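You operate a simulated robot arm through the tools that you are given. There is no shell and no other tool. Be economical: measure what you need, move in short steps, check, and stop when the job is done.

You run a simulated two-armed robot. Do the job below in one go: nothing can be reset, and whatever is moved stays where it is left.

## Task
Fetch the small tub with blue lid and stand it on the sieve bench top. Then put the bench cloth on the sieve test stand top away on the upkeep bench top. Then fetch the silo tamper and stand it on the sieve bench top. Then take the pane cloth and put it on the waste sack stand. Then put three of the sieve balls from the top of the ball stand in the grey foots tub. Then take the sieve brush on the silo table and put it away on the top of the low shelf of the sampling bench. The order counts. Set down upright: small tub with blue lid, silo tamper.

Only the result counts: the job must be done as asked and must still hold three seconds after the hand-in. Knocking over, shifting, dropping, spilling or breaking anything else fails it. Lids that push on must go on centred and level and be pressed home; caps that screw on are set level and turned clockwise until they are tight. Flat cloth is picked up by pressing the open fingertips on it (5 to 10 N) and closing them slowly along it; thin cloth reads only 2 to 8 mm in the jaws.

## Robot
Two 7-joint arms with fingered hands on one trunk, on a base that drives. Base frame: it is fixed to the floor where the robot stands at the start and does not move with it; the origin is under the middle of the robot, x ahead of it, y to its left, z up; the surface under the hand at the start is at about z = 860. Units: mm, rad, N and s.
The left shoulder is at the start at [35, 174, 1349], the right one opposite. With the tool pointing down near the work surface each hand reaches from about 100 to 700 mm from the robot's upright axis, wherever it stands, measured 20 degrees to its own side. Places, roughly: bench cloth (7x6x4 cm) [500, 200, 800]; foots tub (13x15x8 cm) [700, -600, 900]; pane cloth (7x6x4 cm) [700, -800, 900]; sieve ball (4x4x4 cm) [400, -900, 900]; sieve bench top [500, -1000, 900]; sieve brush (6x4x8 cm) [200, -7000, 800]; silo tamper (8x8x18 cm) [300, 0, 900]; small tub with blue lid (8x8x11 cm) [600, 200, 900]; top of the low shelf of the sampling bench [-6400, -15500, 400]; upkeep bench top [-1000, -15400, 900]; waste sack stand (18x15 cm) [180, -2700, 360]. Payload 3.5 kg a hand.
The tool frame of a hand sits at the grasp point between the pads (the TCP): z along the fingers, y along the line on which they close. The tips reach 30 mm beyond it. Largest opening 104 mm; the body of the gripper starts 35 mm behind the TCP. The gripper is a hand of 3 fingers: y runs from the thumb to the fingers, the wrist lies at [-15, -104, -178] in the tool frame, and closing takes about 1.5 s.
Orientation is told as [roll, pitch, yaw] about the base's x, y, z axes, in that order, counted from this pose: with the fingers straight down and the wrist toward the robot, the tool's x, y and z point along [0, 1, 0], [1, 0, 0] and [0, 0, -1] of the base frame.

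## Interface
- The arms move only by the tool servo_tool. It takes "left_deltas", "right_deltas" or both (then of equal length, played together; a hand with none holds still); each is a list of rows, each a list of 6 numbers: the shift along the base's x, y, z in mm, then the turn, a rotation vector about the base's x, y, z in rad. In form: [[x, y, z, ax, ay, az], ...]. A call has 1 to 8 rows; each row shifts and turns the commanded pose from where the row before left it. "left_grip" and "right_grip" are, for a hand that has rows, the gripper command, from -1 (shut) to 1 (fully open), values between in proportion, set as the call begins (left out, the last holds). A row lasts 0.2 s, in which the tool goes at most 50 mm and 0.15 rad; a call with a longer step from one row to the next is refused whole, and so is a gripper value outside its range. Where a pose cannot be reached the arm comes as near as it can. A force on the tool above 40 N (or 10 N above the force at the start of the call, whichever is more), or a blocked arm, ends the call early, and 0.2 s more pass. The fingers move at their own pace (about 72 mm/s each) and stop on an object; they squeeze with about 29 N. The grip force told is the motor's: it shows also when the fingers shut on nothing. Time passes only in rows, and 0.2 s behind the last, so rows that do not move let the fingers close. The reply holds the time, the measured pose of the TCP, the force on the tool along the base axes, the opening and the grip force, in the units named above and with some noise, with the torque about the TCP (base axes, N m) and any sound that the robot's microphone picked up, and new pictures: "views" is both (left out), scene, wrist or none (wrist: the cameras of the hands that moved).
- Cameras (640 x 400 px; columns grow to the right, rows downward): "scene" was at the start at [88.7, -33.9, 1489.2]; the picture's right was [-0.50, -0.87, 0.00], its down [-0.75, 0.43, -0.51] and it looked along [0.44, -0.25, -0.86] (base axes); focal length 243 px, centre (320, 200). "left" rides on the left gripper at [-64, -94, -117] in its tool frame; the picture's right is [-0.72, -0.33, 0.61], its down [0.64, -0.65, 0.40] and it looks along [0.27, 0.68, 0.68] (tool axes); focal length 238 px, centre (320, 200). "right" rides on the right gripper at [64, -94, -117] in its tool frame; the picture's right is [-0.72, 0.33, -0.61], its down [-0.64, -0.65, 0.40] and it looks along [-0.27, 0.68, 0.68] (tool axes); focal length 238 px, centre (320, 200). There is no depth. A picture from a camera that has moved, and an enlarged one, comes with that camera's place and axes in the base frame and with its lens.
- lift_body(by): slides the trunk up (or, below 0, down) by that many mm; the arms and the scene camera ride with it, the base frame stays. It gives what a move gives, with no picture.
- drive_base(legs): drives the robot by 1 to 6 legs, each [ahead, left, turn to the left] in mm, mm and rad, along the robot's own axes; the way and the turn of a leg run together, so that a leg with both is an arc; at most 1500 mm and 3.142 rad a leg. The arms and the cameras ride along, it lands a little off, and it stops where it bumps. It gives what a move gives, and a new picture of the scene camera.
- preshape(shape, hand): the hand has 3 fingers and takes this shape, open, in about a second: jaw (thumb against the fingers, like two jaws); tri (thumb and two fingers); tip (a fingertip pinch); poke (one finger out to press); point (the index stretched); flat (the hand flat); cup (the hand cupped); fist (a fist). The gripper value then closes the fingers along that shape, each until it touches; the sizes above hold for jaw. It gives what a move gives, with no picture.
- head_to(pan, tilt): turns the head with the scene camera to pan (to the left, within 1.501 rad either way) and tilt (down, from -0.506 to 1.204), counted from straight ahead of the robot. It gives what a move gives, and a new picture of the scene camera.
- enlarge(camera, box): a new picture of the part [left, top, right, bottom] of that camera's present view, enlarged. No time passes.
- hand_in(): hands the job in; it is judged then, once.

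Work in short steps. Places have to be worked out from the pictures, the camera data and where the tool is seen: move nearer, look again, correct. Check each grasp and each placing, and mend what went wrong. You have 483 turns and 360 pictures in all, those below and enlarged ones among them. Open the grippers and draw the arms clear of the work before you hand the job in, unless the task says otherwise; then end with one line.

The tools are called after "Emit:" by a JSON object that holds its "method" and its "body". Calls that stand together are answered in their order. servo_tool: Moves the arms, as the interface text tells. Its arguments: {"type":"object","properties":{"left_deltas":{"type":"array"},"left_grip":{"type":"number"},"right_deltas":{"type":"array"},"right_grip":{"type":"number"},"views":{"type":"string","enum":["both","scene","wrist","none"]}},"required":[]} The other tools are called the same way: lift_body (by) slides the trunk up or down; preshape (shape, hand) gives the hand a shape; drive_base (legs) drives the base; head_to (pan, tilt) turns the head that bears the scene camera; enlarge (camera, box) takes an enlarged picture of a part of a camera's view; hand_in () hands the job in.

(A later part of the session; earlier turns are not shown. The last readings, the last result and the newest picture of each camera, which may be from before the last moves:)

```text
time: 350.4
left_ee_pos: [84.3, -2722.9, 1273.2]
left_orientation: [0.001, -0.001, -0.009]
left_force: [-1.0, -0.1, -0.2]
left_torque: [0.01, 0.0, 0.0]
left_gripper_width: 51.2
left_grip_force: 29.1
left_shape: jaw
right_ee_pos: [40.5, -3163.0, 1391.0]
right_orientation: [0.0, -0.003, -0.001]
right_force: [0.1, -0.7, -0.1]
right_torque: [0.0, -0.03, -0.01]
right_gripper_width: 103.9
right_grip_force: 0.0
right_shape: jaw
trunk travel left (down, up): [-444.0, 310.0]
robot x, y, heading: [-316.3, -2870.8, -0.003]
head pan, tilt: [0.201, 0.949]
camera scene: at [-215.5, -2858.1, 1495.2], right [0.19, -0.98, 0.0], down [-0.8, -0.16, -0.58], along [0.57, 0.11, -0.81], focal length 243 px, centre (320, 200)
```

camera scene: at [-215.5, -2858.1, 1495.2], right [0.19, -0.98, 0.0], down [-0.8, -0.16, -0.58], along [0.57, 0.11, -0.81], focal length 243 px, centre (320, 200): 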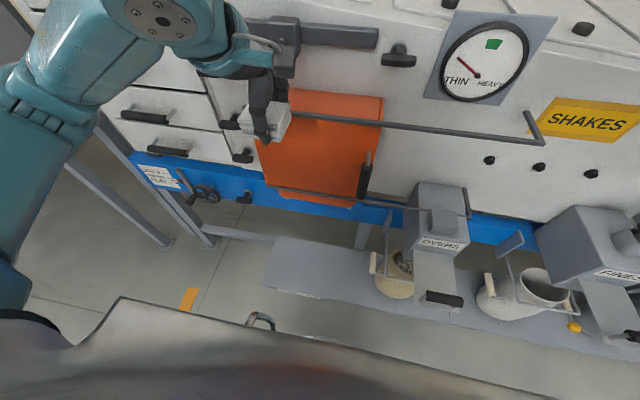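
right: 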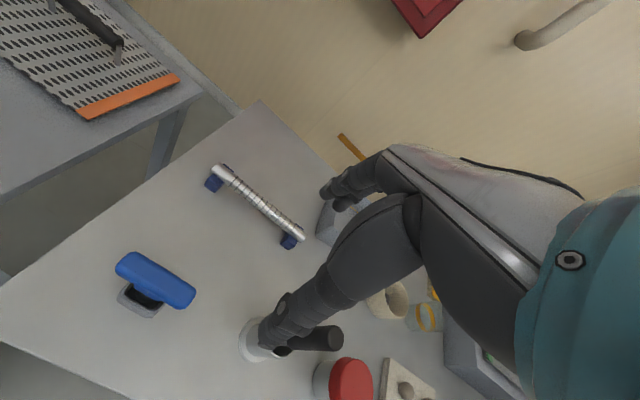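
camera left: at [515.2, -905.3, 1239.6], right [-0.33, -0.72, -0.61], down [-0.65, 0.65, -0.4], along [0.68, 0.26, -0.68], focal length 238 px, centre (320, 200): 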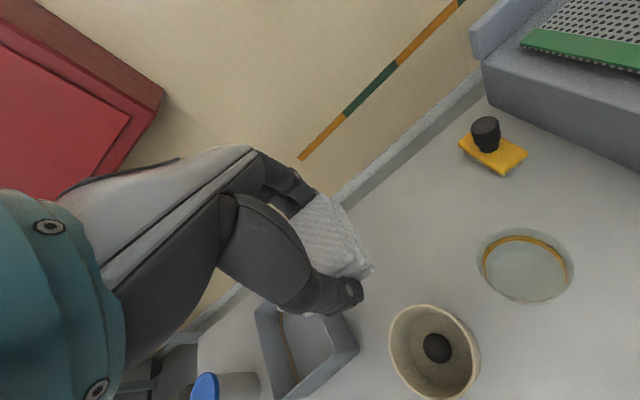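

To stay clear of the machine's rods, I back off 100 mm, lower the trunk, and look from down there.

Emit:
{"method": "drive_base", "body": {"legs": [[-110, 0, 0]]}}

Emit:
{"method": "lift_body", "body": {"by": -435}}

Emit:
{"method": "head_to", "body": {"pan": 0.3, "tilt": 0.8}}

```text
time: 351.6
left_ee_pos: [-25.4, -2721.8, 1272.4]
left_orientation: [0.003, 0.0, -0.009]
left_force: [-0.7, -1.2, -1.1]
left_torque: [-0.05, -0.04, -0.02]
left_gripper_width: 51.3
left_grip_force: 29.2
left_shape: jaw
right_ee_pos: [-70.6, -3162.2, 1391.4]
right_orientation: [-0.001, 0.0, -0.002]
right_force: [-0.4, -1.0, 0.0]
right_torque: [0.01, 0.0, 0.01]
right_gripper_width: 103.9
right_grip_force: 0.1
right_shape: jaw
trunk travel left (down, up): [-444.0, 310.0]
robot x, y, heading: [-425.1, -2872.7, -0.003]
head pan, tilt: [0.201, 0.949]
camera scene: at [-325.2, -2857.5, 1495.2], right [0.2, -0.98, 0.0], down [-0.8, -0.16, -0.58], along [0.57, 0.11, -0.81], focal length 243 px, centre (320, 200)
```

scene: 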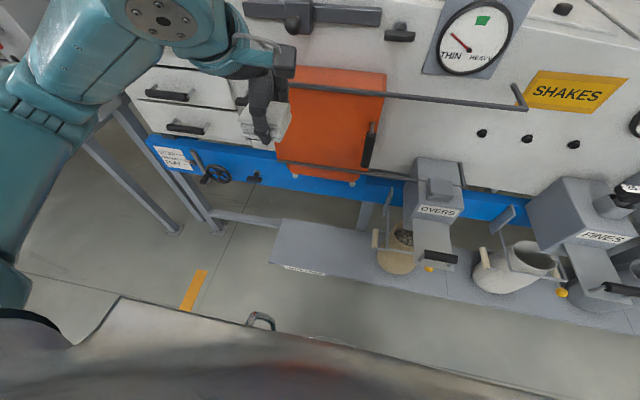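

```text
refused: -435 is not a number from -400 to 400
```

```text
time: 352.3
left_ee_pos: [-26.4, -2722.1, 1273.0]
left_orientation: [0.001, 0.002, -0.008]
left_force: [-0.2, 0.1, -0.3]
left_torque: [-0.05, -0.02, 0.01]
left_gripper_width: 51.3
left_grip_force: 29.2
left_shape: jaw
right_ee_pos: [-70.4, -3162.6, 1391.2]
right_orientation: [0.001, 0.0, -0.003]
right_force: [-0.1, -0.3, 0.2]
right_torque: [0.02, 0.0, 0.0]
right_gripper_width: 103.9
right_grip_force: 0.0
right_shape: jaw
trunk travel left (down, up): [-444.0, 310.0]
robot x, y, heading: [-428.3, -2875.3, -0.004]
head pan, tilt: [0.3, 0.799]
camera scene: at [-319.4, -2848.2, 1506.7], right [0.29, -0.96, 0.0], down [-0.69, -0.21, -0.7], along [0.67, 0.2, -0.72], focal length 243 px, centre (320, 200)
```

scene: 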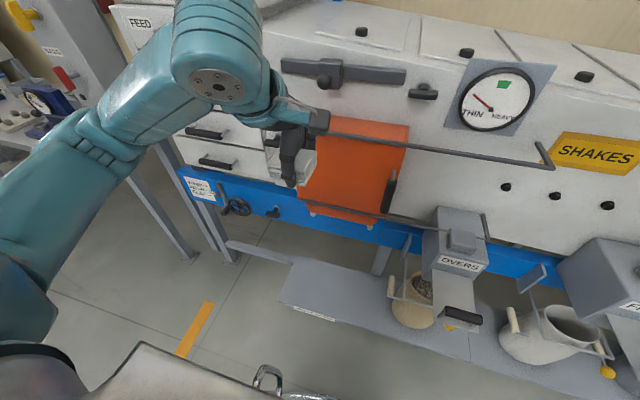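

The limit is 400 per call, so I lower by 400.

Emit:
{"method": "lift_body", "body": {"by": -400}}

Emit:
{"method": "head_to", "body": {"pan": 0.2, "tilt": 0.7}}

```text
time: 356.1
left_ee_pos: [23.6, -2721.5, 805.6]
left_orientation: [0.001, 0.215, -0.008]
left_force: [0.4, -0.3, -0.4]
left_torque: [0.02, 0.01, 0.0]
left_gripper_width: 51.1
left_grip_force: 29.1
left_shape: jaw
right_ee_pos: [-69.8, -3162.8, 991.1]
right_orientation: [0.0, -0.001, -0.002]
right_force: [0.8, -0.6, -0.5]
right_torque: [0.02, 0.0, -0.01]
right_gripper_width: 103.9
right_grip_force: 0.0
right_shape: jaw
trunk travel left (down, up): [-44.0, 710.0]
robot x, y, heading: [-427.5, -2873.0, -0.003]
head pan, tilt: [0.3, 0.799]
```

```text
time: 356.8
left_ee_pos: [24.3, -2722.2, 805.4]
left_orientation: [0.002, 0.216, -0.01]
left_force: [-0.3, 0.0, -0.4]
left_torque: [0.0, 0.0, -0.01]
left_gripper_width: 51.3
left_grip_force: 28.6
left_shape: jaw
right_ee_pos: [-70.5, -3163.6, 990.2]
right_orientation: [0.001, -0.001, 0.0]
right_force: [0.4, -0.1, -0.3]
right_torque: [-0.02, 0.01, 0.01]
right_gripper_width: 103.8
right_grip_force: 0.0
right_shape: jaw
trunk travel left (down, up): [-44.0, 710.0]
robot x, y, heading: [-425.3, -2873.4, -0.007]
head pan, tilt: [0.201, 0.7]
camera scene: at [-140.9, -2855.8, 1101.9], right [0.2, -0.98, 0.0], down [-0.63, -0.13, -0.76], along [0.75, 0.15, -0.64], focal length 243 px, centre (320, 200)
```

scene: 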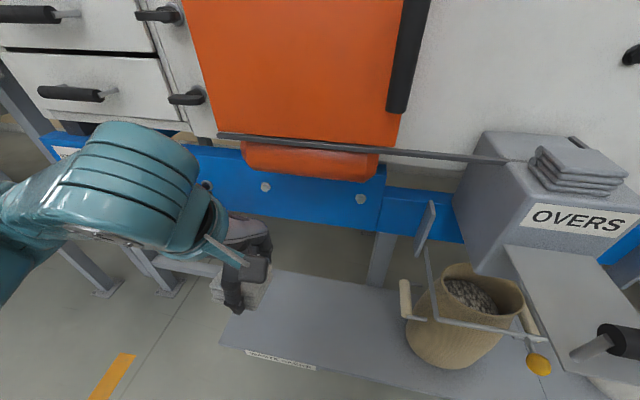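

The trunk leans forward as it lowers, and the left hand took a small pitch. I level it while going down, then check.

Emit:
{"method": "servo_tool", "body": {"left_deltas": [[5, 3, -40, 0, -0.072, 0], [10, 3, -40, 0, -0.072, 0], [15, 3, -40, 0, -0.072, 0], [20, 3, -40, 0, 0, 0], [25, 3, -35, 0, 0, 0]], "views": "both"}}

```text
time: 358.0
left_ee_pos: [110.5, -2712.2, 611.3]
left_orientation: [0.002, 0.001, -0.01]
left_force: [0.8, -0.5, -0.5]
left_torque: [-0.01, -0.02, 0.01]
left_gripper_width: 51.1
left_grip_force: 28.8
left_shape: jaw
left hand out of reach, approached as far as the arm can: row 1
right_ee_pos: [-71.4, -3162.5, 990.0]
right_orientation: [-0.002, 0.002, -0.002]
right_force: [0.7, -0.1, 0.5]
right_torque: [0.01, -0.01, 0.01]
right_gripper_width: 103.7
right_grip_force: 0.1
right_shape: jaw
trunk travel left (down, up): [-44.0, 710.0]
robot x, y, heading: [-427.1, -2872.4, -0.004]
head pan, tilt: [0.201, 0.7]
camera scene: at [-140.8, -2855.8, 1101.9], right [0.2, -0.98, 0.0], down [-0.63, -0.13, -0.76], along [0.75, 0.15, -0.64], focal length 243 px, centre (320, 200)
camera left: at [14.9, -2775.4, 727.9], right [-0.33, -0.71, -0.62], down [-0.65, 0.65, -0.4], along [0.69, 0.27, -0.68], focal length 238 px, centre (320, 200)
```

scene: 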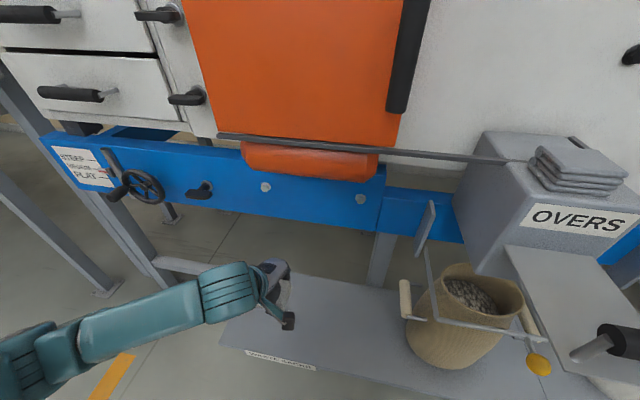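
left: 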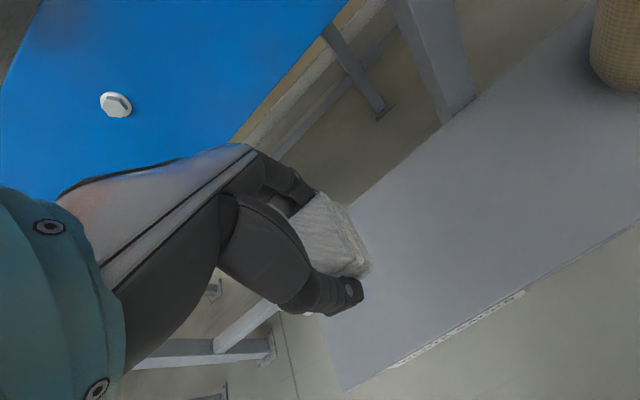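

The stand is below the hand. I move forward to x about 175 and down to z about 450.

Emit:
{"method": "servo_tool", "body": {"left_deltas": [[20, 0, -40, 0, 0, 0], [20, 0, -40, 0, 0, 0], [20, 0, -40, 0, 0, 0], [5, 0, -40, 0, 0, 0]], "views": "both"}}

```text
time: 359.0
left_ee_pos: [175.0, -2712.3, 450.2]
left_orientation: [0.002, 0.002, -0.008]
left_force: [0.2, 0.0, 0.3]
left_torque: [-0.01, 0.0, 0.02]
left_gripper_width: 50.9
left_grip_force: 28.7
left_shape: jaw
right_ee_pos: [-70.1, -3163.8, 989.4]
right_orientation: [-0.001, 0.001, -0.001]
right_force: [0.4, -0.1, 0.6]
right_torque: [-0.02, -0.01, 0.0]
right_gripper_width: 103.8
right_grip_force: 0.1
right_shape: jaw
trunk travel left (down, up): [-44.0, 710.0]
robot x, y, heading: [-424.7, -2869.5, -0.003]
head pan, tilt: [0.201, 0.7]
camera scene: at [-140.8, -2855.9, 1101.9], right [0.2, -0.98, 0.0], down [-0.63, -0.13, -0.76], along [0.75, 0.15, -0.64], focal length 243 px, centre (320, 200)
camera left: at [81.1, -2776.2, 566.4], right [-0.33, -0.71, -0.62], down [-0.65, 0.65, -0.4], along [0.69, 0.26, -0.68], focal length 238 px, centre (320, 200)
```

scene: 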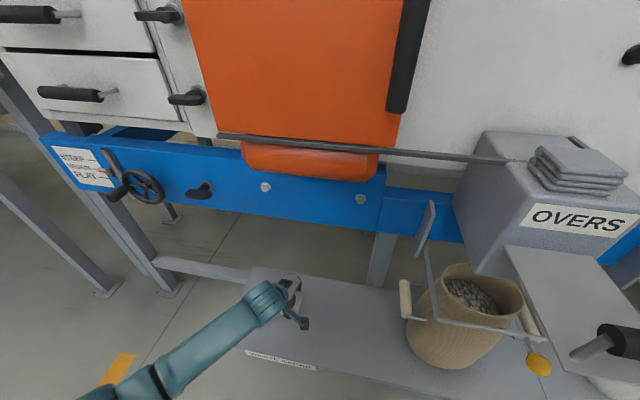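
left: 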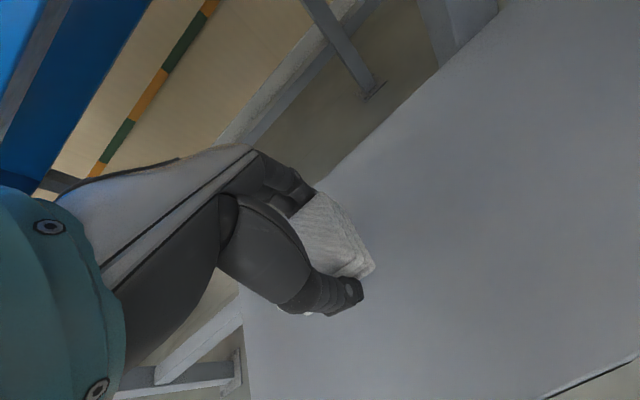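

The landing point is well on the stand. I lower slowly to contact.

Emit:
{"method": "servo_tool", "body": {"left_deltas": [[0, -10, -20, 0, 0, 0], [0, -10, -15, 0, 0, 0], [0, 0, -10, 0, 0, 0], [0, 0, -5, 0, 0, 0]], "views": "none"}}

Emit:
{"method": "servo_tool", "body": {"left_deltas": [[0, 0, -4, 0, 0, 0], [0, 0, -4, 0, 0, 0]], "views": "none"}}

```text
time: 360.0
left_ee_pos: [175.4, -2732.0, 400.7]
left_orientation: [0.002, 0.0, -0.008]
left_force: [0.1, -1.0, -0.7]
left_torque: [-0.03, 0.01, -0.04]
left_gripper_width: 50.8
left_grip_force: 28.7
left_shape: jaw
right_ee_pos: [-71.0, -3162.4, 990.7]
right_orientation: [0.0, 0.002, -0.002]
right_force: [-0.5, -0.8, 0.7]
right_torque: [0.01, -0.01, 0.02]
right_gripper_width: 103.9
right_grip_force: 0.2
right_shape: jaw
trunk travel left (down, up): [-44.0, 710.0]
robot x, y, heading: [-428.0, -2869.9, -0.001]
head pan, tilt: [0.201, 0.7]
```

```text
time: 360.6
left_ee_pos: [175.7, -2731.6, 393.5]
left_orientation: [0.003, 0.002, -0.01]
left_force: [-0.2, -0.7, 1.0]
left_torque: [0.03, -0.01, 0.01]
left_gripper_width: 51.0
left_grip_force: 29.2
left_shape: jaw
right_ee_pos: [-70.8, -3162.5, 990.9]
right_orientation: [0.002, 0.002, -0.002]
right_force: [0.8, -0.2, -0.3]
right_torque: [-0.01, 0.02, 0.0]
right_gripper_width: 103.6
right_grip_force: 0.1
right_shape: jaw
trunk travel left (down, up): [-44.0, 710.0]
robot x, y, heading: [-425.8, -2870.7, -0.005]
head pan, tilt: [0.201, 0.7]
```

Still free, so I continue down.

Emit:
{"method": "servo_tool", "body": {"left_deltas": [[0, 0, -3, 0, 0, 0], [0, 0, -3, 0, 0, 0]], "views": "wrist"}}

```text
time: 361.2
left_ee_pos: [176.6, -2732.0, 391.2]
left_orientation: [0.004, -0.008, -0.008]
left_force: [-5.5, 2.0, 21.6]
left_torque: [0.01, 0.75, 0.03]
left_gripper_width: 51.2
left_grip_force: 29.7
left_shape: jaw
right_ee_pos: [-71.8, -3162.2, 991.9]
right_orientation: [0.002, -0.002, -0.001]
right_force: [-0.5, 0.7, -1.8]
right_torque: [0.03, -0.01, 0.01]
right_gripper_width: 103.8
right_grip_force: 0.1
right_shape: jaw
trunk travel left (down, up): [-44.0, 710.0]
robot x, y, heading: [-425.9, -2873.3, -0.004]
head pan, tilt: [0.201, 0.7]
camera left: at [82.1, -2795.8, 506.7], right [-0.33, -0.72, -0.62], down [-0.64, 0.65, -0.41], along [0.69, 0.26, -0.67], focal length 238 px, centre (320, 200)
```

left: 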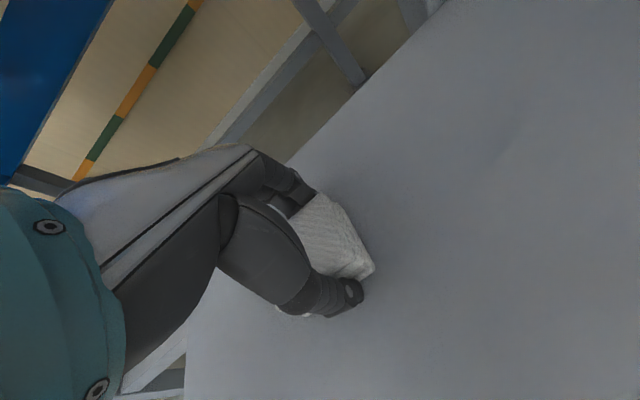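

Contact at z 391. I ease up slightly, open, and rise.

Emit:
{"method": "servo_tool", "body": {"left_deltas": [[0, 0, 4, 0, 0, 0], [0, 0, 0, 0, 0, 0], [0, 0, 0, 0, 0, 0], [0, 0, 0, 0, 0, 0], [0, 0, 0, 0, 0, 0], [0, 0, 0, 0, 0, 0]], "left_grip": 0.8, "views": "none"}}

Emit:
{"method": "servo_tool", "body": {"left_deltas": [[0, 0, 15, 0, 0, 0], [0, 0, 30, 0, 0, 0], [0, 0, 40, 0, 0, 0], [-20, 0, 40, 0, 0, 0], [-25, 0, 40, 0, 0, 0], [-25, 0, 40, 0, 0, 0], [-25, 0, 40, 0, 0, 0]], "views": "both"}}

```text
time: 362.6
left_ee_pos: [174.9, -2732.4, 391.3]
left_orientation: [0.003, 0.001, -0.008]
left_force: [0.3, -0.4, -0.5]
left_torque: [-0.03, 0.01, -0.01]
left_gripper_width: 93.4
left_grip_force: 0.1
left_shape: jaw
right_ee_pos: [-69.4, -3163.2, 991.4]
right_orientation: [0.0, 0.002, -0.003]
right_force: [-0.2, 0.4, -0.1]
right_torque: [0.06, -0.01, 0.0]
right_gripper_width: 103.4
right_grip_force: 0.2
right_shape: jaw
trunk travel left (down, up): [-44.0, 710.0]
robot x, y, heading: [-424.6, -2870.9, -0.005]
head pan, tilt: [0.201, 0.7]
```

```text
time: 364.2
left_ee_pos: [81.0, -2730.7, 637.3]
left_orientation: [0.002, 0.003, -0.009]
left_force: [0.3, -0.5, 0.2]
left_torque: [-0.03, -0.01, 0.0]
left_gripper_width: 93.5
left_grip_force: 0.0
left_shape: jaw
right_ee_pos: [-71.2, -3162.8, 990.7]
right_orientation: [-0.001, 0.0, -0.001]
right_force: [-0.1, -0.2, 0.5]
right_torque: [0.0, 0.0, 0.03]
right_gripper_width: 104.0
right_grip_force: 0.2
right_shape: jaw
trunk travel left (down, up): [-44.0, 710.0]
robot x, y, heading: [-427.1, -2873.2, -0.002]
head pan, tilt: [0.201, 0.7]
camera scene: at [-141.0, -2855.9, 1102.0], right [0.2, -0.98, 0.0], down [-0.63, -0.13, -0.77], along [0.75, 0.15, -0.64], focal length 243 px, centre (320, 200)
camera left: at [-14.5, -2794.5, 753.2], right [-0.33, -0.71, -0.62], down [-0.65, 0.65, -0.4], along [0.68, 0.27, -0.68], focal length 238 px, centre (320, 200)
```

scene: 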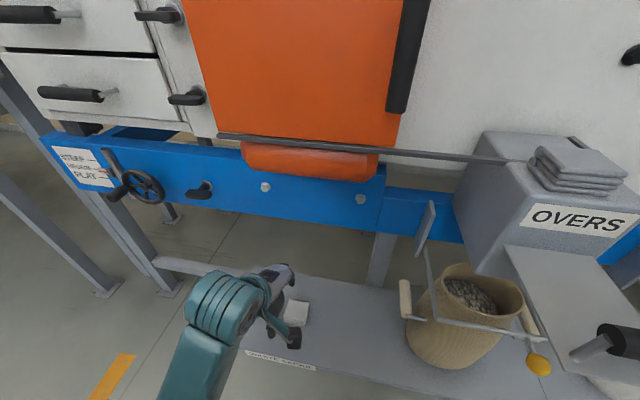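
left: 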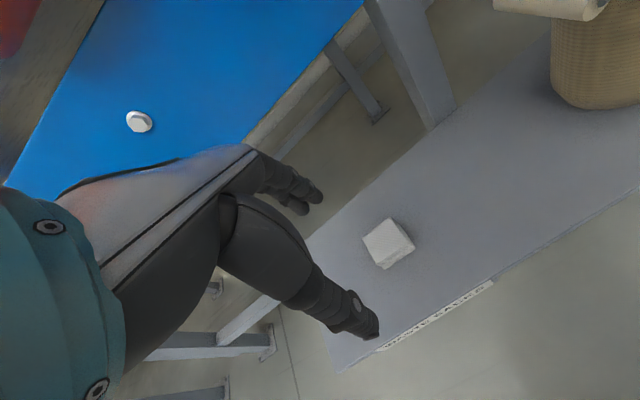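

The pane cloth lies on the waste sack stand. I back off, raise the trunk, and return to the sieve bench for the balls.

Emit:
{"method": "drive_base", "body": {"legs": [[-300, 0, 0]]}}

Emit:
{"method": "lift_body", "body": {"by": 400}}

Emit:
{"method": "servo_tool", "body": {"left_deltas": [[-20, 0, 45, 0, 0, 0], [-20, 0, 45, 0, 0, 0], [-20, 0, 45, 0, 0, 0], [0, 0, 45, 0, 0, 0], [0, 0, 45, 0, 0, 0]], "views": "none"}}

```text
time: 366.2
left_ee_pos: [-214.3, -2729.4, 635.3]
left_orientation: [0.004, -0.002, -0.007]
left_force: [0.0, 0.0, -0.3]
left_torque: [0.01, 0.01, -0.02]
left_gripper_width: 93.8
left_grip_force: 0.1
left_shape: jaw
right_ee_pos: [-364.3, -3161.4, 990.3]
right_orientation: [0.0, 0.0, 0.0]
right_force: [0.0, 0.2, 0.1]
right_torque: [0.02, 0.05, 0.0]
right_gripper_width: 103.9
right_grip_force: 0.1
right_shape: jaw
trunk travel left (down, up): [-44.0, 710.0]
robot x, y, heading: [-719.2, -2871.2, -0.003]
head pan, tilt: [0.201, 0.7]
camera scene: at [-435.2, -2854.3, 1102.0], right [0.2, -0.98, 0.0], down [-0.63, -0.13, -0.77], along [0.75, 0.15, -0.64], focal length 243 px, centre (320, 200)
```

scene: 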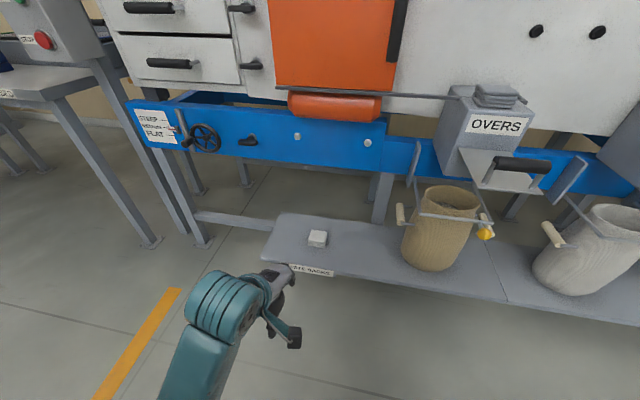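

```text
time: 370.0
left_ee_pos: [-213.3, -2729.3, 1034.9]
left_orientation: [0.003, 0.002, -0.007]
left_force: [0.3, 0.8, 0.3]
left_torque: [-0.01, 0.0, -0.02]
left_gripper_width: 93.5
left_grip_force: 0.0
left_shape: jaw
right_ee_pos: [-363.9, -3160.8, 1390.8]
right_orientation: [0.001, -0.001, 0.0]
right_force: [-0.2, 0.5, -0.5]
right_torque: [-0.03, 0.0, 0.0]
right_gripper_width: 103.8
right_grip_force: 0.0
right_shape: jaw
trunk travel left (down, up): [-444.0, 310.0]
robot x, y, heading: [-722.4, -2872.7, 0.002]
head pan, tilt: [0.201, 0.7]
```

```text
time: 371.2
left_ee_pos: [-227.7, -2720.9, 1210.7]
left_orientation: [0.026, -0.001, 0.007]
left_force: [-0.1, 0.0, 0.0]
left_torque: [0.0, -0.02, 0.0]
left_gripper_width: 93.7
left_grip_force: 0.1
left_shape: jaw
left hand out of reach, approached as far as the arm can: row 4, 5
right_ee_pos: [-364.1, -3162.7, 1390.7]
right_orientation: [0.002, -0.001, 0.0]
right_force: [-0.7, -0.2, 0.1]
right_torque: [0.05, 0.02, -0.01]
right_gripper_width: 103.8
right_grip_force: 0.1
right_shape: jaw
trunk travel left (down, up): [-444.0, 310.0]
robot x, y, heading: [-721.6, -2869.6, -0.005]
head pan, tilt: [0.201, 0.7]
```

The left arm reports a limit here, so I look at its posture.

Emit:
{"method": "head_to", "body": {"pan": 0.5, "tilt": 0.7}}

```text
time: 372.0
left_ee_pos: [-227.7, -2718.6, 1213.0]
left_orientation: [0.02, -0.007, 0.01]
left_force: [-0.3, 0.1, -0.4]
left_torque: [-0.01, -0.01, 0.02]
left_gripper_width: 93.7
left_grip_force: 0.2
left_shape: jaw
right_ee_pos: [-364.1, -3161.2, 1390.0]
right_orientation: [0.001, 0.004, -0.001]
right_force: [0.4, 0.4, 0.5]
right_torque: [0.02, 0.0, 0.02]
right_gripper_width: 103.6
right_grip_force: 0.1
right_shape: jaw
trunk travel left (down, up): [-444.0, 310.0]
robot x, y, heading: [-719.6, -2870.5, 0.001]
head pan, tilt: [0.499, 0.7]
camera scene: at [-615.7, -2830.3, 1515.0], right [0.48, -0.88, 0.0], down [-0.57, -0.31, -0.76], along [0.67, 0.36, -0.64], focal length 243 px, centre (320, 200)
```

scene: 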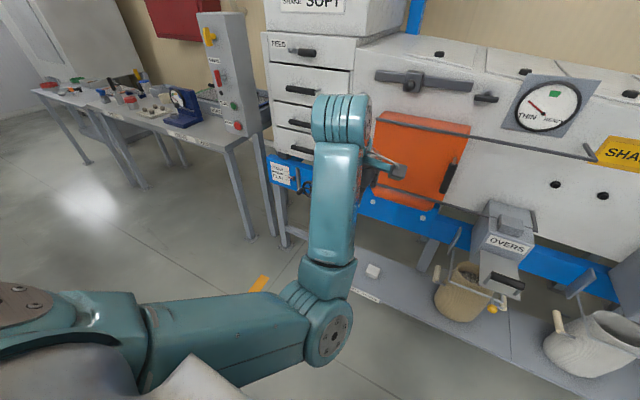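

The elbow is on the inner side now, which is fine for work straight ahead of the left shoulder. I'll drive between the ball stand and the foots tub for each ball. First I go back to in front of the ball stand.

Emit:
{"method": "drive_base", "body": {"legs": [[0, 1400, 0], [0, 380, 0]]}}

Emit:
{"method": "head_to", "body": {"pan": 0.1, "tilt": 0.8}}

```text
time: 381.1
left_ee_pos: [-242.3, -914.1, 1214.1]
left_orientation: [0.017, -0.01, 0.024]
left_force: [-0.3, 0.6, 1.3]
left_torque: [-0.05, 0.0, -0.02]
left_gripper_width: 93.6
left_grip_force: 0.0
left_shape: jaw
right_ee_pos: [-370.0, -1354.8, 1390.9]
right_orientation: [0.0, 0.003, 0.019]
right_force: [-0.4, -0.3, -0.7]
right_torque: [0.0, 0.01, 0.02]
right_gripper_width: 103.7
right_grip_force: 0.1
right_shape: jaw
trunk travel left (down, up): [-444.0, 310.0]
robot x, y, heading: [-734.0, -1073.0, 0.016]
head pan, tilt: [0.499, 0.7]
camera scene: at [-628.9, -1029.4, 1515.0], right [0.49, -0.87, 0.0], down [-0.56, -0.32, -0.76], along [0.67, 0.38, -0.64], focal length 243 px, centre (320, 200)
```

scene: 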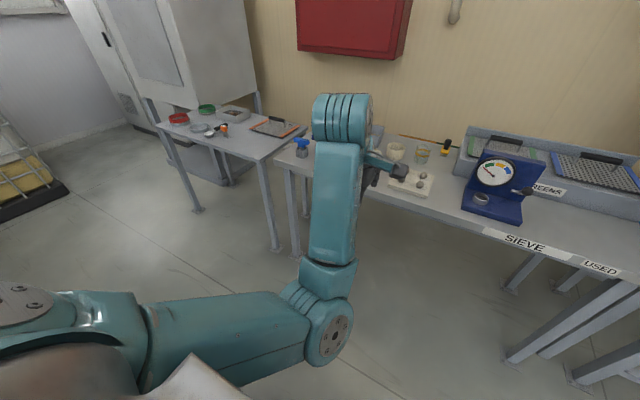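

```text
time: 382.0
left_ee_pos: [-241.7, -913.0, 1214.1]
left_orientation: [0.023, -0.012, 0.027]
left_force: [0.2, 0.1, 0.0]
left_torque: [0.01, 0.0, 0.01]
left_gripper_width: 93.8
left_grip_force: 0.0
left_shape: jaw
right_ee_pos: [-371.7, -1356.5, 1390.4]
right_orientation: [0.0, 0.002, 0.017]
right_force: [-0.9, 0.1, -0.3]
right_torque: [0.02, -0.02, -0.01]
right_gripper_width: 103.6
right_grip_force: 0.0
right_shape: jaw
trunk travel left (down, up): [-444.0, 310.0]
robot x, y, heading: [-732.9, -1072.0, 0.015]
head pan, tilt: [0.099, 0.799]
camera scene: at [-622.7, -1062.5, 1506.8], right [0.12, -0.99, 0.0], down [-0.71, -0.08, -0.7], along [0.69, 0.08, -0.72], focal length 243 px, centre (320, 200)
```

scene: 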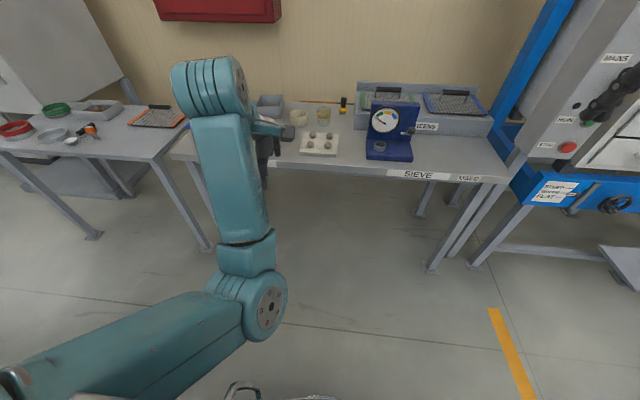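

I drive forward 600 so the left hand hovers above the ball stand.

Emit:
{"method": "drive_base", "body": {"legs": [[600, -15, -0.016]]}}

Emit:
{"method": "head_to", "body": {"pan": 0.1, "tilt": 0.95}}

```text
time: 385.4
left_ee_pos: [363.9, -934.0, 1214.2]
left_orientation: [0.023, -0.012, 0.008]
left_force: [0.2, 0.4, -0.4]
left_torque: [0.02, 0.0, -0.01]
left_gripper_width: 93.5
left_grip_force: 0.1
left_shape: jaw
right_ee_pos: [225.8, -1375.2, 1390.4]
right_orientation: [0.001, 0.003, -0.003]
right_force: [0.5, 0.6, 0.0]
right_torque: [-0.01, 0.02, 0.01]
right_gripper_width: 103.8
right_grip_force: 0.1
right_shape: jaw
trunk travel left (down, up): [-444.0, 310.0]
robot x, y, heading: [-133.1, -1083.2, -0.007]
head pan, tilt: [0.099, 0.799]
camera scene: at [-19.8, -1075.6, 1506.7], right [0.1, -1.0, 0.0], down [-0.71, -0.07, -0.7], along [0.69, 0.07, -0.72], focal length 243 px, centre (320, 200)
```

scene: 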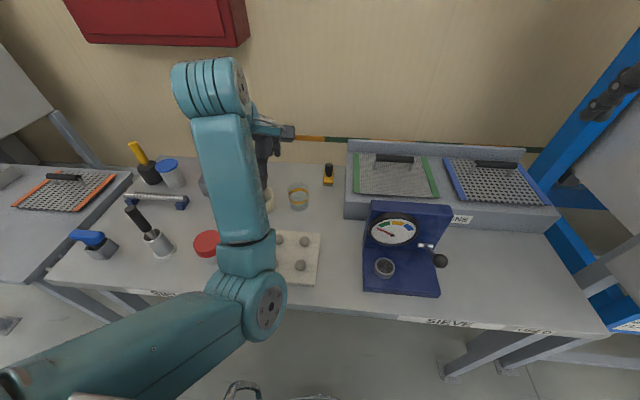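

```text
time: 386.1
left_ee_pos: [363.6, -932.9, 1213.2]
left_orientation: [0.022, -0.009, 0.01]
left_force: [-0.7, -0.5, 0.0]
left_torque: [-0.02, 0.02, 0.01]
left_gripper_width: 93.3
left_grip_force: 0.0
left_shape: jaw
right_ee_pos: [226.0, -1375.0, 1391.4]
right_orientation: [0.0, 0.0, -0.002]
right_force: [-0.2, -0.9, -0.8]
right_torque: [0.02, 0.0, 0.02]
right_gripper_width: 103.8
right_grip_force: 0.1
right_shape: jaw
trunk travel left (down, up): [-444.0, 310.0]
robot x, y, heading: [-131.4, -1078.9, -0.002]
head pan, tilt: [0.099, 0.949]
camera scene: at [-28.0, -1076.4, 1495.3], right [0.1, -1.0, 0.0], down [-0.81, -0.08, -0.58], along [0.58, 0.06, -0.81], focal length 243 px, centre (320, 200)
```

scene: 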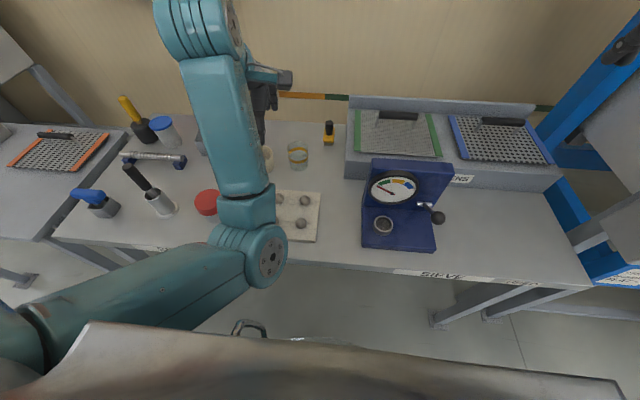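

I level the hand, move it above the far-left ball at about [400,-908], narrow the fingers to about 65 mm, and look.

Emit:
{"method": "servo_tool", "body": {"left_deltas": [[9, 6, -38, -0.022, 0.009, -0.01], [9, 6, -38, 0, 0, 0], [9, 6, -38, 0, 0, 0], [9, 6, -38, 0, 0, 0]], "left_grip": 0.25, "views": "both"}}

```text
time: 387.1
left_ee_pos: [401.5, -908.8, 1064.6]
left_orientation: [0.001, -0.005, -0.004]
left_force: [-0.1, -0.1, -0.5]
left_torque: [0.02, 0.02, -0.02]
left_gripper_width: 65.6
left_grip_force: 0.1
left_shape: jaw
right_ee_pos: [227.0, -1374.1, 1391.9]
right_orientation: [0.001, 0.003, -0.003]
right_force: [0.2, 0.3, 0.1]
right_torque: [-0.02, -0.02, -0.02]
right_gripper_width: 103.8
right_grip_force: 0.1
right_shape: jaw
trunk travel left (down, up): [-444.0, 310.0]
robot x, y, heading: [-132.3, -1080.5, -0.007]
head pan, tilt: [0.099, 0.949]
camera scene: at [-27.9, -1076.1, 1495.2], right [0.1, -1.0, 0.0], down [-0.81, -0.08, -0.58], along [0.58, 0.06, -0.81], focal length 243 px, centre (320, 200)
camera left: at [306.6, -972.4, 1180.5], right [-0.33, -0.72, -0.62], down [-0.65, 0.64, -0.41], along [0.69, 0.27, -0.67], focal length 238 px, centre (320, 200)
```

scene: 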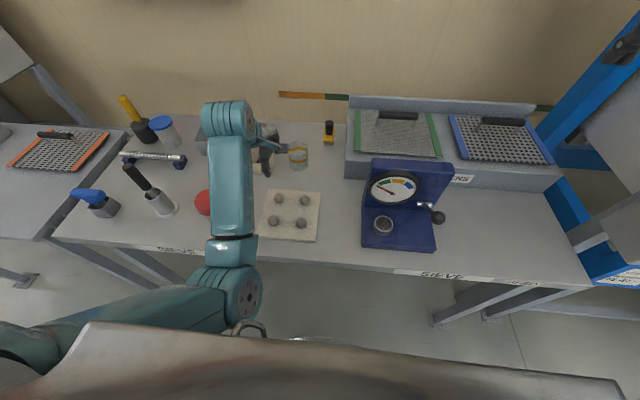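
left: 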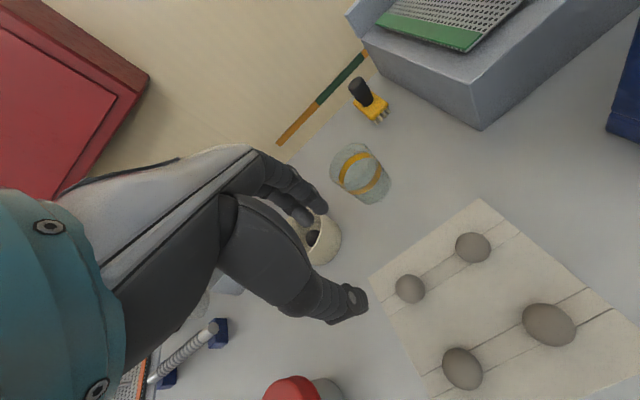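

The far-left ball is at about [395,-907]. I adjust and go down to tips just above the ball.

Emit:
{"method": "servo_tool", "body": {"left_deltas": [[-3, 1, -35, 0, 0, 0], [-3, 1, -35, 0, 0, 0], [0, 0, -30, 0, 0, 0]], "views": "wrist"}}

```text
time: 387.9
left_ee_pos: [392.4, -906.8, 961.3]
left_orientation: [-0.001, -0.003, -0.004]
left_force: [-0.5, 0.4, 0.1]
left_torque: [-0.01, 0.0, 0.0]
left_gripper_width: 65.5
left_grip_force: 0.0
left_shape: jaw
right_ee_pos: [226.1, -1373.1, 1391.1]
right_orientation: [0.001, 0.002, -0.003]
right_force: [-0.4, -0.9, -1.1]
right_torque: [0.04, 0.0, 0.02]
right_gripper_width: 103.5
right_grip_force: 0.1
right_shape: jaw
trunk travel left (down, up): [-444.0, 310.0]
robot x, y, heading: [-130.0, -1081.7, -0.006]
head pan, tilt: [0.099, 0.949]
camera left: at [298.6, -970.5, 1077.8], right [-0.33, -0.72, -0.61], down [-0.65, 0.64, -0.41], along [0.69, 0.27, -0.68], focal length 238 px, centre (320, 200)
```

left: 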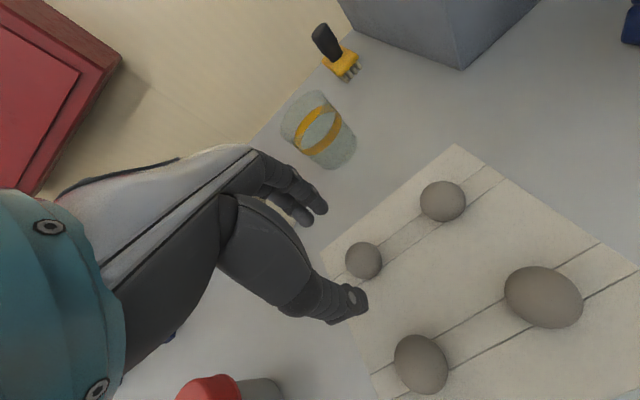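

The ball lines up with the tool axis, with its centre at z about 891. I go down to TCP about 905, with the tips just above the slab.

Emit:
{"method": "servo_tool", "body": {"left_deltas": [[1, 0, -25, 0, 0, 0], [0, 0, -20, 0, 0, 0], [0, 0, -10, 0, 0, 0]], "views": "wrist"}}

```text
time: 388.7
left_ee_pos: [394.5, -908.2, 910.6]
left_orientation: [0.001, -0.011, -0.003]
left_force: [0.8, 0.6, 18.7]
left_torque: [-0.03, 0.74, 0.0]
left_gripper_width: 64.7
left_grip_force: 0.2
left_shape: jaw
right_ee_pos: [224.6, -1374.0, 1390.4]
right_orientation: [0.0, -0.001, -0.001]
right_force: [0.0, 0.4, -0.5]
right_torque: [-0.02, -0.02, -0.01]
right_gripper_width: 103.7
right_grip_force: 0.0
right_shape: jaw
trunk travel left (down, up): [-444.0, 310.0]
robot x, y, heading: [-132.0, -1078.8, -0.003]
head pan, tilt: [0.099, 0.949]
camera left: at [299.5, -972.1, 1026.0], right [-0.32, -0.72, -0.62], down [-0.65, 0.64, -0.41], along [0.69, 0.27, -0.67], focal length 238 px, centre (320, 200)
```

left: 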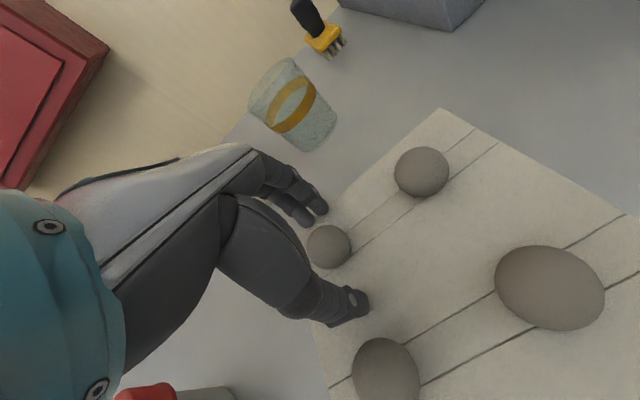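

The tips touch the slab at TCP 911, with the ball between them. I raise 3 mm and close.

Emit:
{"method": "servo_tool", "body": {"left_deltas": [[0, 0, 4, 0, 0, 0], [0, 0, 0, 0, 0, 0]], "views": "none"}}

Emit:
{"method": "servo_tool", "body": {"left_deltas": [[0, 0, 0, 0, 0, 0], [0, 0, 0, 0, 0, 0], [0, 0, 0, 0, 0, 0], [0, 0, 0, 0, 0, 0], [0, 0, 0, 0, 0, 0], [0, 0, 0, 0, 0, 0]], "left_grip": -1, "views": "wrist"}}

```text
time: 389.3
left_ee_pos: [393.0, -908.3, 910.7]
left_orientation: [0.001, -0.002, -0.003]
left_force: [0.1, -2.4, 6.8]
left_torque: [-0.07, -0.25, -0.06]
left_gripper_width: 65.6
left_grip_force: 0.1
left_shape: jaw
right_ee_pos: [225.4, -1374.5, 1391.1]
right_orientation: [0.0, 0.002, -0.002]
right_force: [-0.4, -0.3, -1.1]
right_torque: [-0.02, -0.02, 0.01]
right_gripper_width: 104.0
right_grip_force: 0.0
right_shape: jaw
trunk travel left (down, up): [-444.0, 310.0]
robot x, y, heading: [-128.7, -1079.2, -0.006]
head pan, tilt: [0.099, 0.949]
```

```text
time: 390.7
left_ee_pos: [394.4, -907.2, 911.2]
left_orientation: [-0.001, 0.0, 0.0]
left_force: [0.0, 1.0, 2.0]
left_torque: [0.0, -0.04, 0.01]
left_gripper_width: 29.2
left_grip_force: 28.3
left_shape: jaw
right_ee_pos: [226.0, -1373.4, 1391.1]
right_orientation: [-0.001, 0.0, -0.003]
right_force: [-0.4, 0.1, 0.2]
right_torque: [0.0, 0.01, -0.01]
right_gripper_width: 103.6
right_grip_force: 0.0
right_shape: jaw
trunk travel left (down, up): [-444.0, 310.0]
robot x, y, heading: [-131.3, -1082.9, -0.004]
head pan, tilt: [0.099, 0.949]
camera left: at [300.3, -971.2, 1027.2], right [-0.33, -0.72, -0.61], down [-0.65, 0.64, -0.4], along [0.68, 0.27, -0.68], focal length 238 px, centre (320, 200)
```

left: 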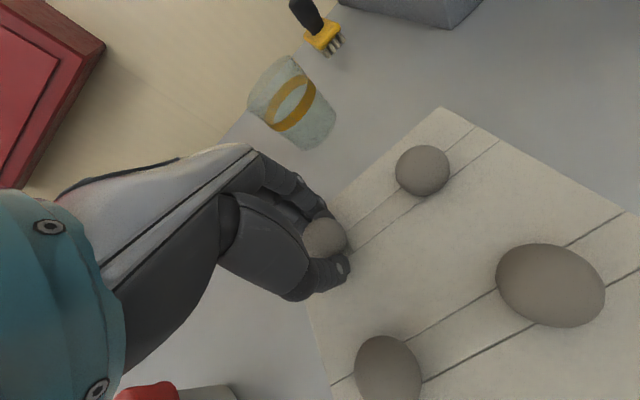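

The ball is gripped. I lift it and drive to bring the hand over the foots tub at about [659,-632].

Emit:
{"method": "servo_tool", "body": {"left_deltas": [[0, 0, 20, 0, 0, 0], [0, 0, 45, 0, 0, 0], [0, 0, 45, 0, 0, 0], [20, 0, 45, 0, 0, 0], [20, 0, 40, 0, 0, 0]], "views": "wrist"}}

Emit:
{"method": "drive_base", "body": {"legs": [[0, 275, 0.004], [165, 0, 0]]}}

```text
time: 391.9
left_ee_pos: [434.9, -909.4, 1108.3]
left_orientation: [-0.002, 0.0, -0.001]
left_force: [-0.4, 0.6, -0.5]
left_torque: [0.04, 0.04, -0.01]
left_gripper_width: 28.4
left_grip_force: 29.5
left_shape: jaw
right_ee_pos: [227.2, -1373.3, 1389.4]
right_orientation: [0.0, 0.001, -0.002]
right_force: [0.9, 0.1, -0.5]
right_torque: [-0.03, 0.02, 0.03]
right_gripper_width: 103.8
right_grip_force: 0.0
right_shape: jaw
trunk travel left (down, up): [-444.0, 310.0]
robot x, y, heading: [-129.9, -1084.1, -0.005]
head pan, tilt: [0.099, 0.949]
camera left: at [342.3, -973.8, 1225.3], right [-0.33, -0.72, -0.61], down [-0.65, 0.64, -0.4], along [0.68, 0.27, -0.68], focal length 238 px, centre (320, 200)
```

left: 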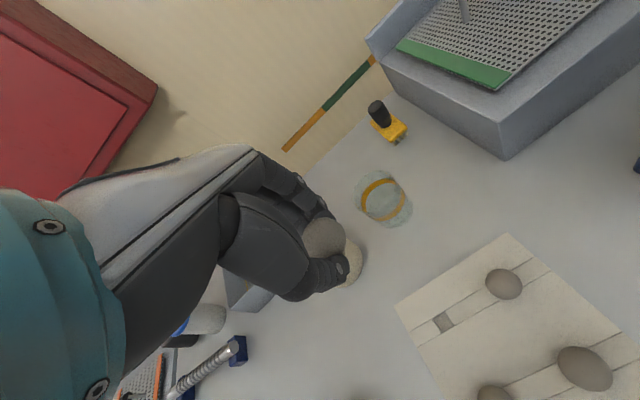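

```text
time: 394.9
left_ee_pos: [602.2, -634.3, 1107.6]
left_orientation: [0.0, 0.0, -0.002]
left_force: [0.5, 0.6, -0.4]
left_torque: [0.0, 0.04, 0.01]
left_gripper_width: 28.3
left_grip_force: 28.6
left_shape: jaw
right_ee_pos: [392.3, -1100.0, 1390.7]
right_orientation: [0.0, 0.002, 0.0]
right_force: [0.7, -0.5, 0.4]
right_torque: [0.04, 0.01, 0.01]
right_gripper_width: 103.7
right_grip_force: 0.0
right_shape: jaw
trunk travel left (down, up): [-444.0, 310.0]
robot x, y, heading: [32.7, -807.1, 0.001]
head pan, tilt: [0.099, 0.949]
camera scene: at [137.9, -802.1, 1495.2], right [0.1, -1.0, 0.0], down [-0.81, -0.08, -0.58], along [0.58, 0.06, -0.81], focal length 243 px, centre (320, 200)
```

scene: 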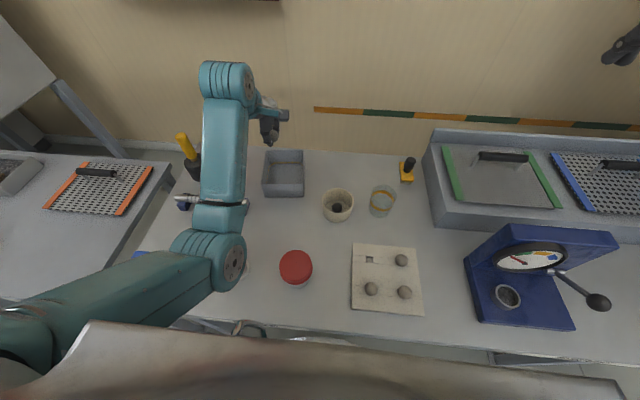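

The tub's centre is at about [655,-632]. I move the hand forward 50 mm and down a bit, then look.

Emit:
{"method": "servo_tool", "body": {"left_deltas": [[25, 0, -20, 0, 0, 0], [25, 0, -30, 0, 0, 0]], "views": "wrist"}}

```text
time: 395.5
left_ee_pos: [651.4, -633.8, 1056.5]
left_orientation: [0.0, 0.001, 0.0]
left_force: [0.0, -0.2, 0.5]
left_torque: [-0.02, 0.01, -0.01]
left_gripper_width: 28.5
left_grip_force: 29.1
left_shape: jaw
right_ee_pos: [392.9, -1098.7, 1390.3]
right_orientation: [0.0, 0.002, 0.0]
right_force: [-0.1, 0.2, 0.1]
right_torque: [-0.01, 0.0, 0.0]
right_gripper_width: 103.8
right_grip_force: 0.0
right_shape: jaw
trunk travel left (down, up): [-444.0, 310.0]
robot x, y, heading: [31.5, -810.9, -0.006]
head pan, tilt: [0.099, 0.949]
camera left: at [557.6, -697.7, 1172.9], right [-0.33, -0.72, -0.61], down [-0.65, 0.64, -0.4], along [0.68, 0.27, -0.68], focal length 238 px, centre (320, 200)
```

left: 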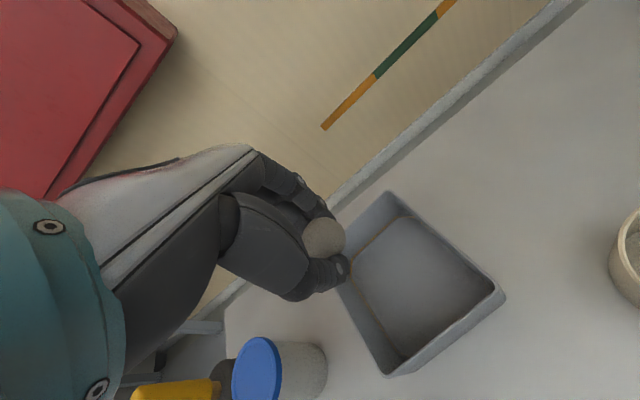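

The hand is centred over the tub floor. I lower into it and release close to the bottom.

Emit:
{"method": "servo_tool", "body": {"left_deltas": [[0, 0, -40, 0, 0, 0], [0, 0, -40, 0, 0, 0], [0, 0, -35, 0, 0, 0]], "views": "wrist"}}

```text
time: 396.3
left_ee_pos: [651.4, -635.0, 943.5]
left_orientation: [-0.001, -0.002, 0.002]
left_force: [-0.3, 0.9, -0.4]
left_torque: [0.0, -0.06, -0.02]
left_gripper_width: 28.4
left_grip_force: 29.1
left_shape: jaw
right_ee_pos: [392.7, -1097.9, 1390.5]
right_orientation: [-0.001, 0.001, 0.0]
right_force: [0.4, -0.4, 0.5]
right_torque: [-0.01, -0.01, -0.03]
right_gripper_width: 103.8
right_grip_force: 0.1
right_shape: jaw
trunk travel left (down, up): [-444.0, 310.0]
robot x, y, heading: [32.2, -810.5, -0.002]
head pan, tilt: [0.099, 0.949]
camera left: at [556.9, -699.6, 1060.1], right [-0.33, -0.72, -0.61], down [-0.65, 0.64, -0.41], along [0.68, 0.27, -0.68], focal length 238 px, centre (320, 200)
```

left: 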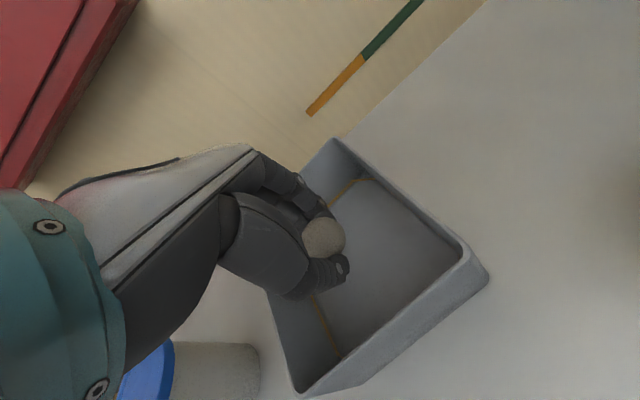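

Inside the tub and still free. I go down 15 mm more and open a little.

Emit:
{"method": "servo_tool", "body": {"left_deltas": [[0, 0, -15, 0, 0, 0], [0, 0, 0, 0, 0, 0]], "views": "none"}}

Emit:
{"method": "servo_tool", "body": {"left_deltas": [[0, 0, 0, 0, 0, 0], [0, 0, 0, 0, 0, 0], [0, 0, 0, 0, 0, 0], [0, 0, 0, 0, 0, 0]], "left_grip": 0.1, "views": "wrist"}}

```text
time: 396.9
left_ee_pos: [650.3, -636.1, 930.3]
left_orientation: [0.0, -0.003, 0.0]
left_force: [-0.2, 0.3, 0.4]
left_torque: [0.0, -0.01, 0.02]
left_gripper_width: 28.2
left_grip_force: 29.1
left_shape: jaw
right_ee_pos: [391.5, -1099.9, 1390.5]
right_orientation: [0.0, 0.0, 0.001]
right_force: [-0.2, 0.2, 0.8]
right_torque: [0.03, 0.0, -0.01]
right_gripper_width: 103.7
right_grip_force: 0.0
right_shape: jaw
trunk travel left (down, up): [-444.0, 310.0]
robot x, y, heading: [35.0, -811.1, 0.0]
head pan, tilt: [0.099, 0.949]
```

```text
time: 397.9
left_ee_pos: [650.1, -635.1, 929.5]
left_orientation: [0.0, -0.001, 0.002]
left_force: [-0.2, 0.2, 0.4]
left_torque: [0.01, 0.02, 0.01]
left_gripper_width: 56.8
left_grip_force: 0.1
left_shape: jaw
right_ee_pos: [390.9, -1099.8, 1389.9]
right_orientation: [0.001, -0.001, 0.001]
right_force: [0.3, 0.4, 0.1]
right_torque: [-0.02, -0.02, -0.01]
right_gripper_width: 103.9
right_grip_force: 0.0
right_shape: jaw
trunk travel left (down, up): [-444.0, 310.0]
robot x, y, heading: [33.8, -810.1, -0.002]
head pan, tilt: [0.099, 0.949]
camera left: at [556.4, -699.2, 1046.4], right [-0.33, -0.72, -0.61], down [-0.65, 0.64, -0.4], along [0.68, 0.27, -0.68], focal length 238 px, centre (320, 200)
```

left: 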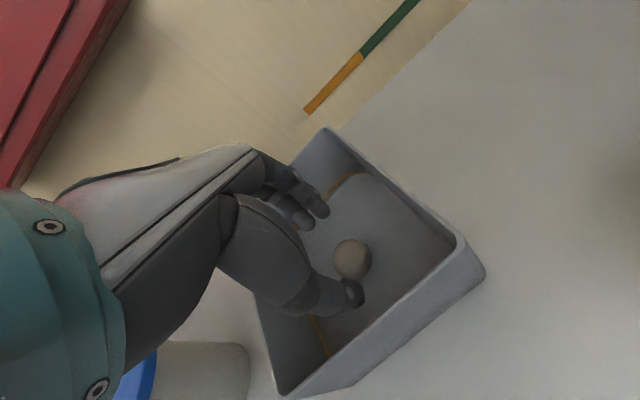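

The ball lies in the tub. I lift out and drive back for the near-left ball at about [313,-907].

Emit:
{"method": "servo_tool", "body": {"left_deltas": [[0, 0, 30, 0, 0, 0], [0, 0, 45, 0, 0, 0], [0, 0, 45, 0, 0, 0], [-30, 0, 40, 0, 0, 0], [-45, 0, 20, 0, 0, 0], [-45, 0, 0, 0, 0, 0]], "left_grip": 0.25, "views": "none"}}

Emit:
{"method": "drive_base", "body": {"legs": [[-165, 0, 0], [0, -275, 0]]}}

```text
time: 399.3
left_ee_pos: [531.2, -633.8, 1109.8]
left_orientation: [0.0, -0.003, 0.0]
left_force: [0.3, -0.1, -0.7]
left_torque: [-0.02, 0.01, 0.01]
left_gripper_width: 64.5
left_grip_force: 0.0
left_shape: jaw
right_ee_pos: [390.3, -1100.2, 1390.8]
right_orientation: [-0.001, -0.001, 0.0]
right_force: [0.0, 1.2, -0.2]
right_torque: [-0.01, 0.01, 0.03]
right_gripper_width: 103.8
right_grip_force: 0.1
right_shape: jaw
trunk travel left (down, up): [-444.0, 310.0]
robot x, y, heading: [33.4, -806.5, 0.0]
head pan, tilt: [0.099, 0.949]
```

```text
time: 402.2
left_ee_pos: [364.8, -908.0, 1108.9]
left_orientation: [0.002, -0.001, 0.0]
left_force: [0.0, 0.4, -0.5]
left_torque: [0.01, 0.02, 0.03]
left_gripper_width: 64.7
left_grip_force: 0.1
left_shape: jaw
right_ee_pos: [223.6, -1373.5, 1391.0]
right_orientation: [-0.001, 0.001, 0.0]
right_force: [-0.4, 0.4, -0.5]
right_torque: [0.04, -0.01, -0.01]
right_gripper_width: 104.0
right_grip_force: 0.0
right_shape: jaw
trunk travel left (down, up): [-444.0, 310.0]
robot x, y, heading: [-135.0, -1082.5, -0.002]
head pan, tilt: [0.099, 0.949]
camera scene: at [-31.7, -1076.6, 1495.2], right [0.1, -1.0, 0.0], down [-0.81, -0.08, -0.58], along [0.58, 0.06, -0.81], focal length 243 px, centre (320, 200)
```

scene: 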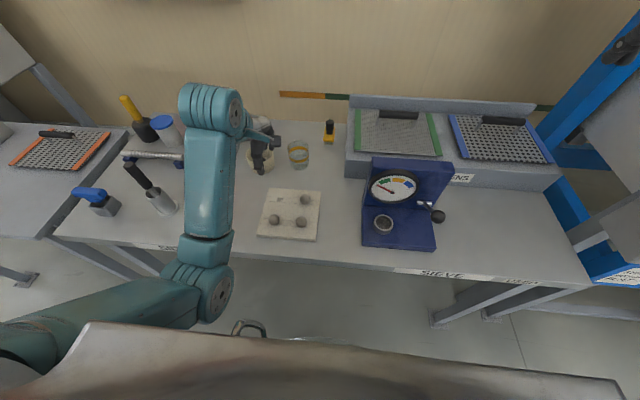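

I move above the near-left ball at [314,-908].

Emit:
{"method": "servo_tool", "body": {"left_deltas": [[-25, 0, -35, 0, 0, 0], [-25, 0, -40, 0, 0, 0], [0, 0, -40, 0, 0, 0], [0, 0, -33, 0, 0, 0]], "views": "wrist"}}

```text
time: 403.2
left_ee_pos: [312.3, -905.6, 963.4]
left_orientation: [0.0, -0.003, -0.001]
left_force: [-0.2, 0.0, -0.3]
left_torque: [-0.01, -0.01, -0.02]
left_gripper_width: 64.9
left_grip_force: 0.1
left_shape: jaw
right_ee_pos: [223.2, -1373.2, 1391.5]
right_orientation: [0.0, -0.002, 0.001]
right_force: [-0.6, -1.2, 0.5]
right_torque: [0.02, 0.0, 0.0]
right_gripper_width: 103.6
right_grip_force: 0.0
right_shape: jaw
trunk travel left (down, up): [-444.0, 310.0]
robot x, y, heading: [-132.3, -1082.4, -0.003]
head pan, tilt: [0.099, 0.949]
camera left: at [218.1, -970.6, 1079.3], right [-0.32, -0.72, -0.61], down [-0.65, 0.64, -0.41], along [0.69, 0.27, -0.68], focal length 238 px, centre (320, 200)
```

left: 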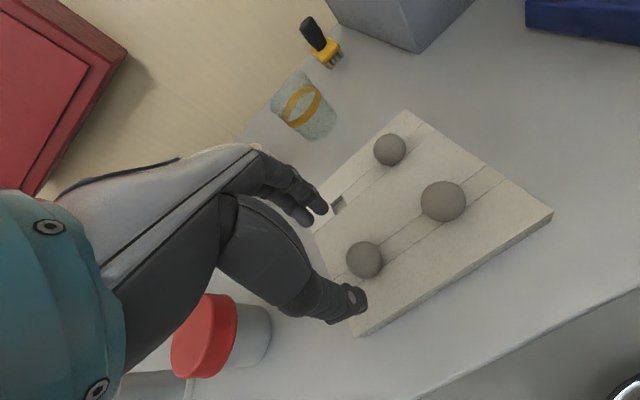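

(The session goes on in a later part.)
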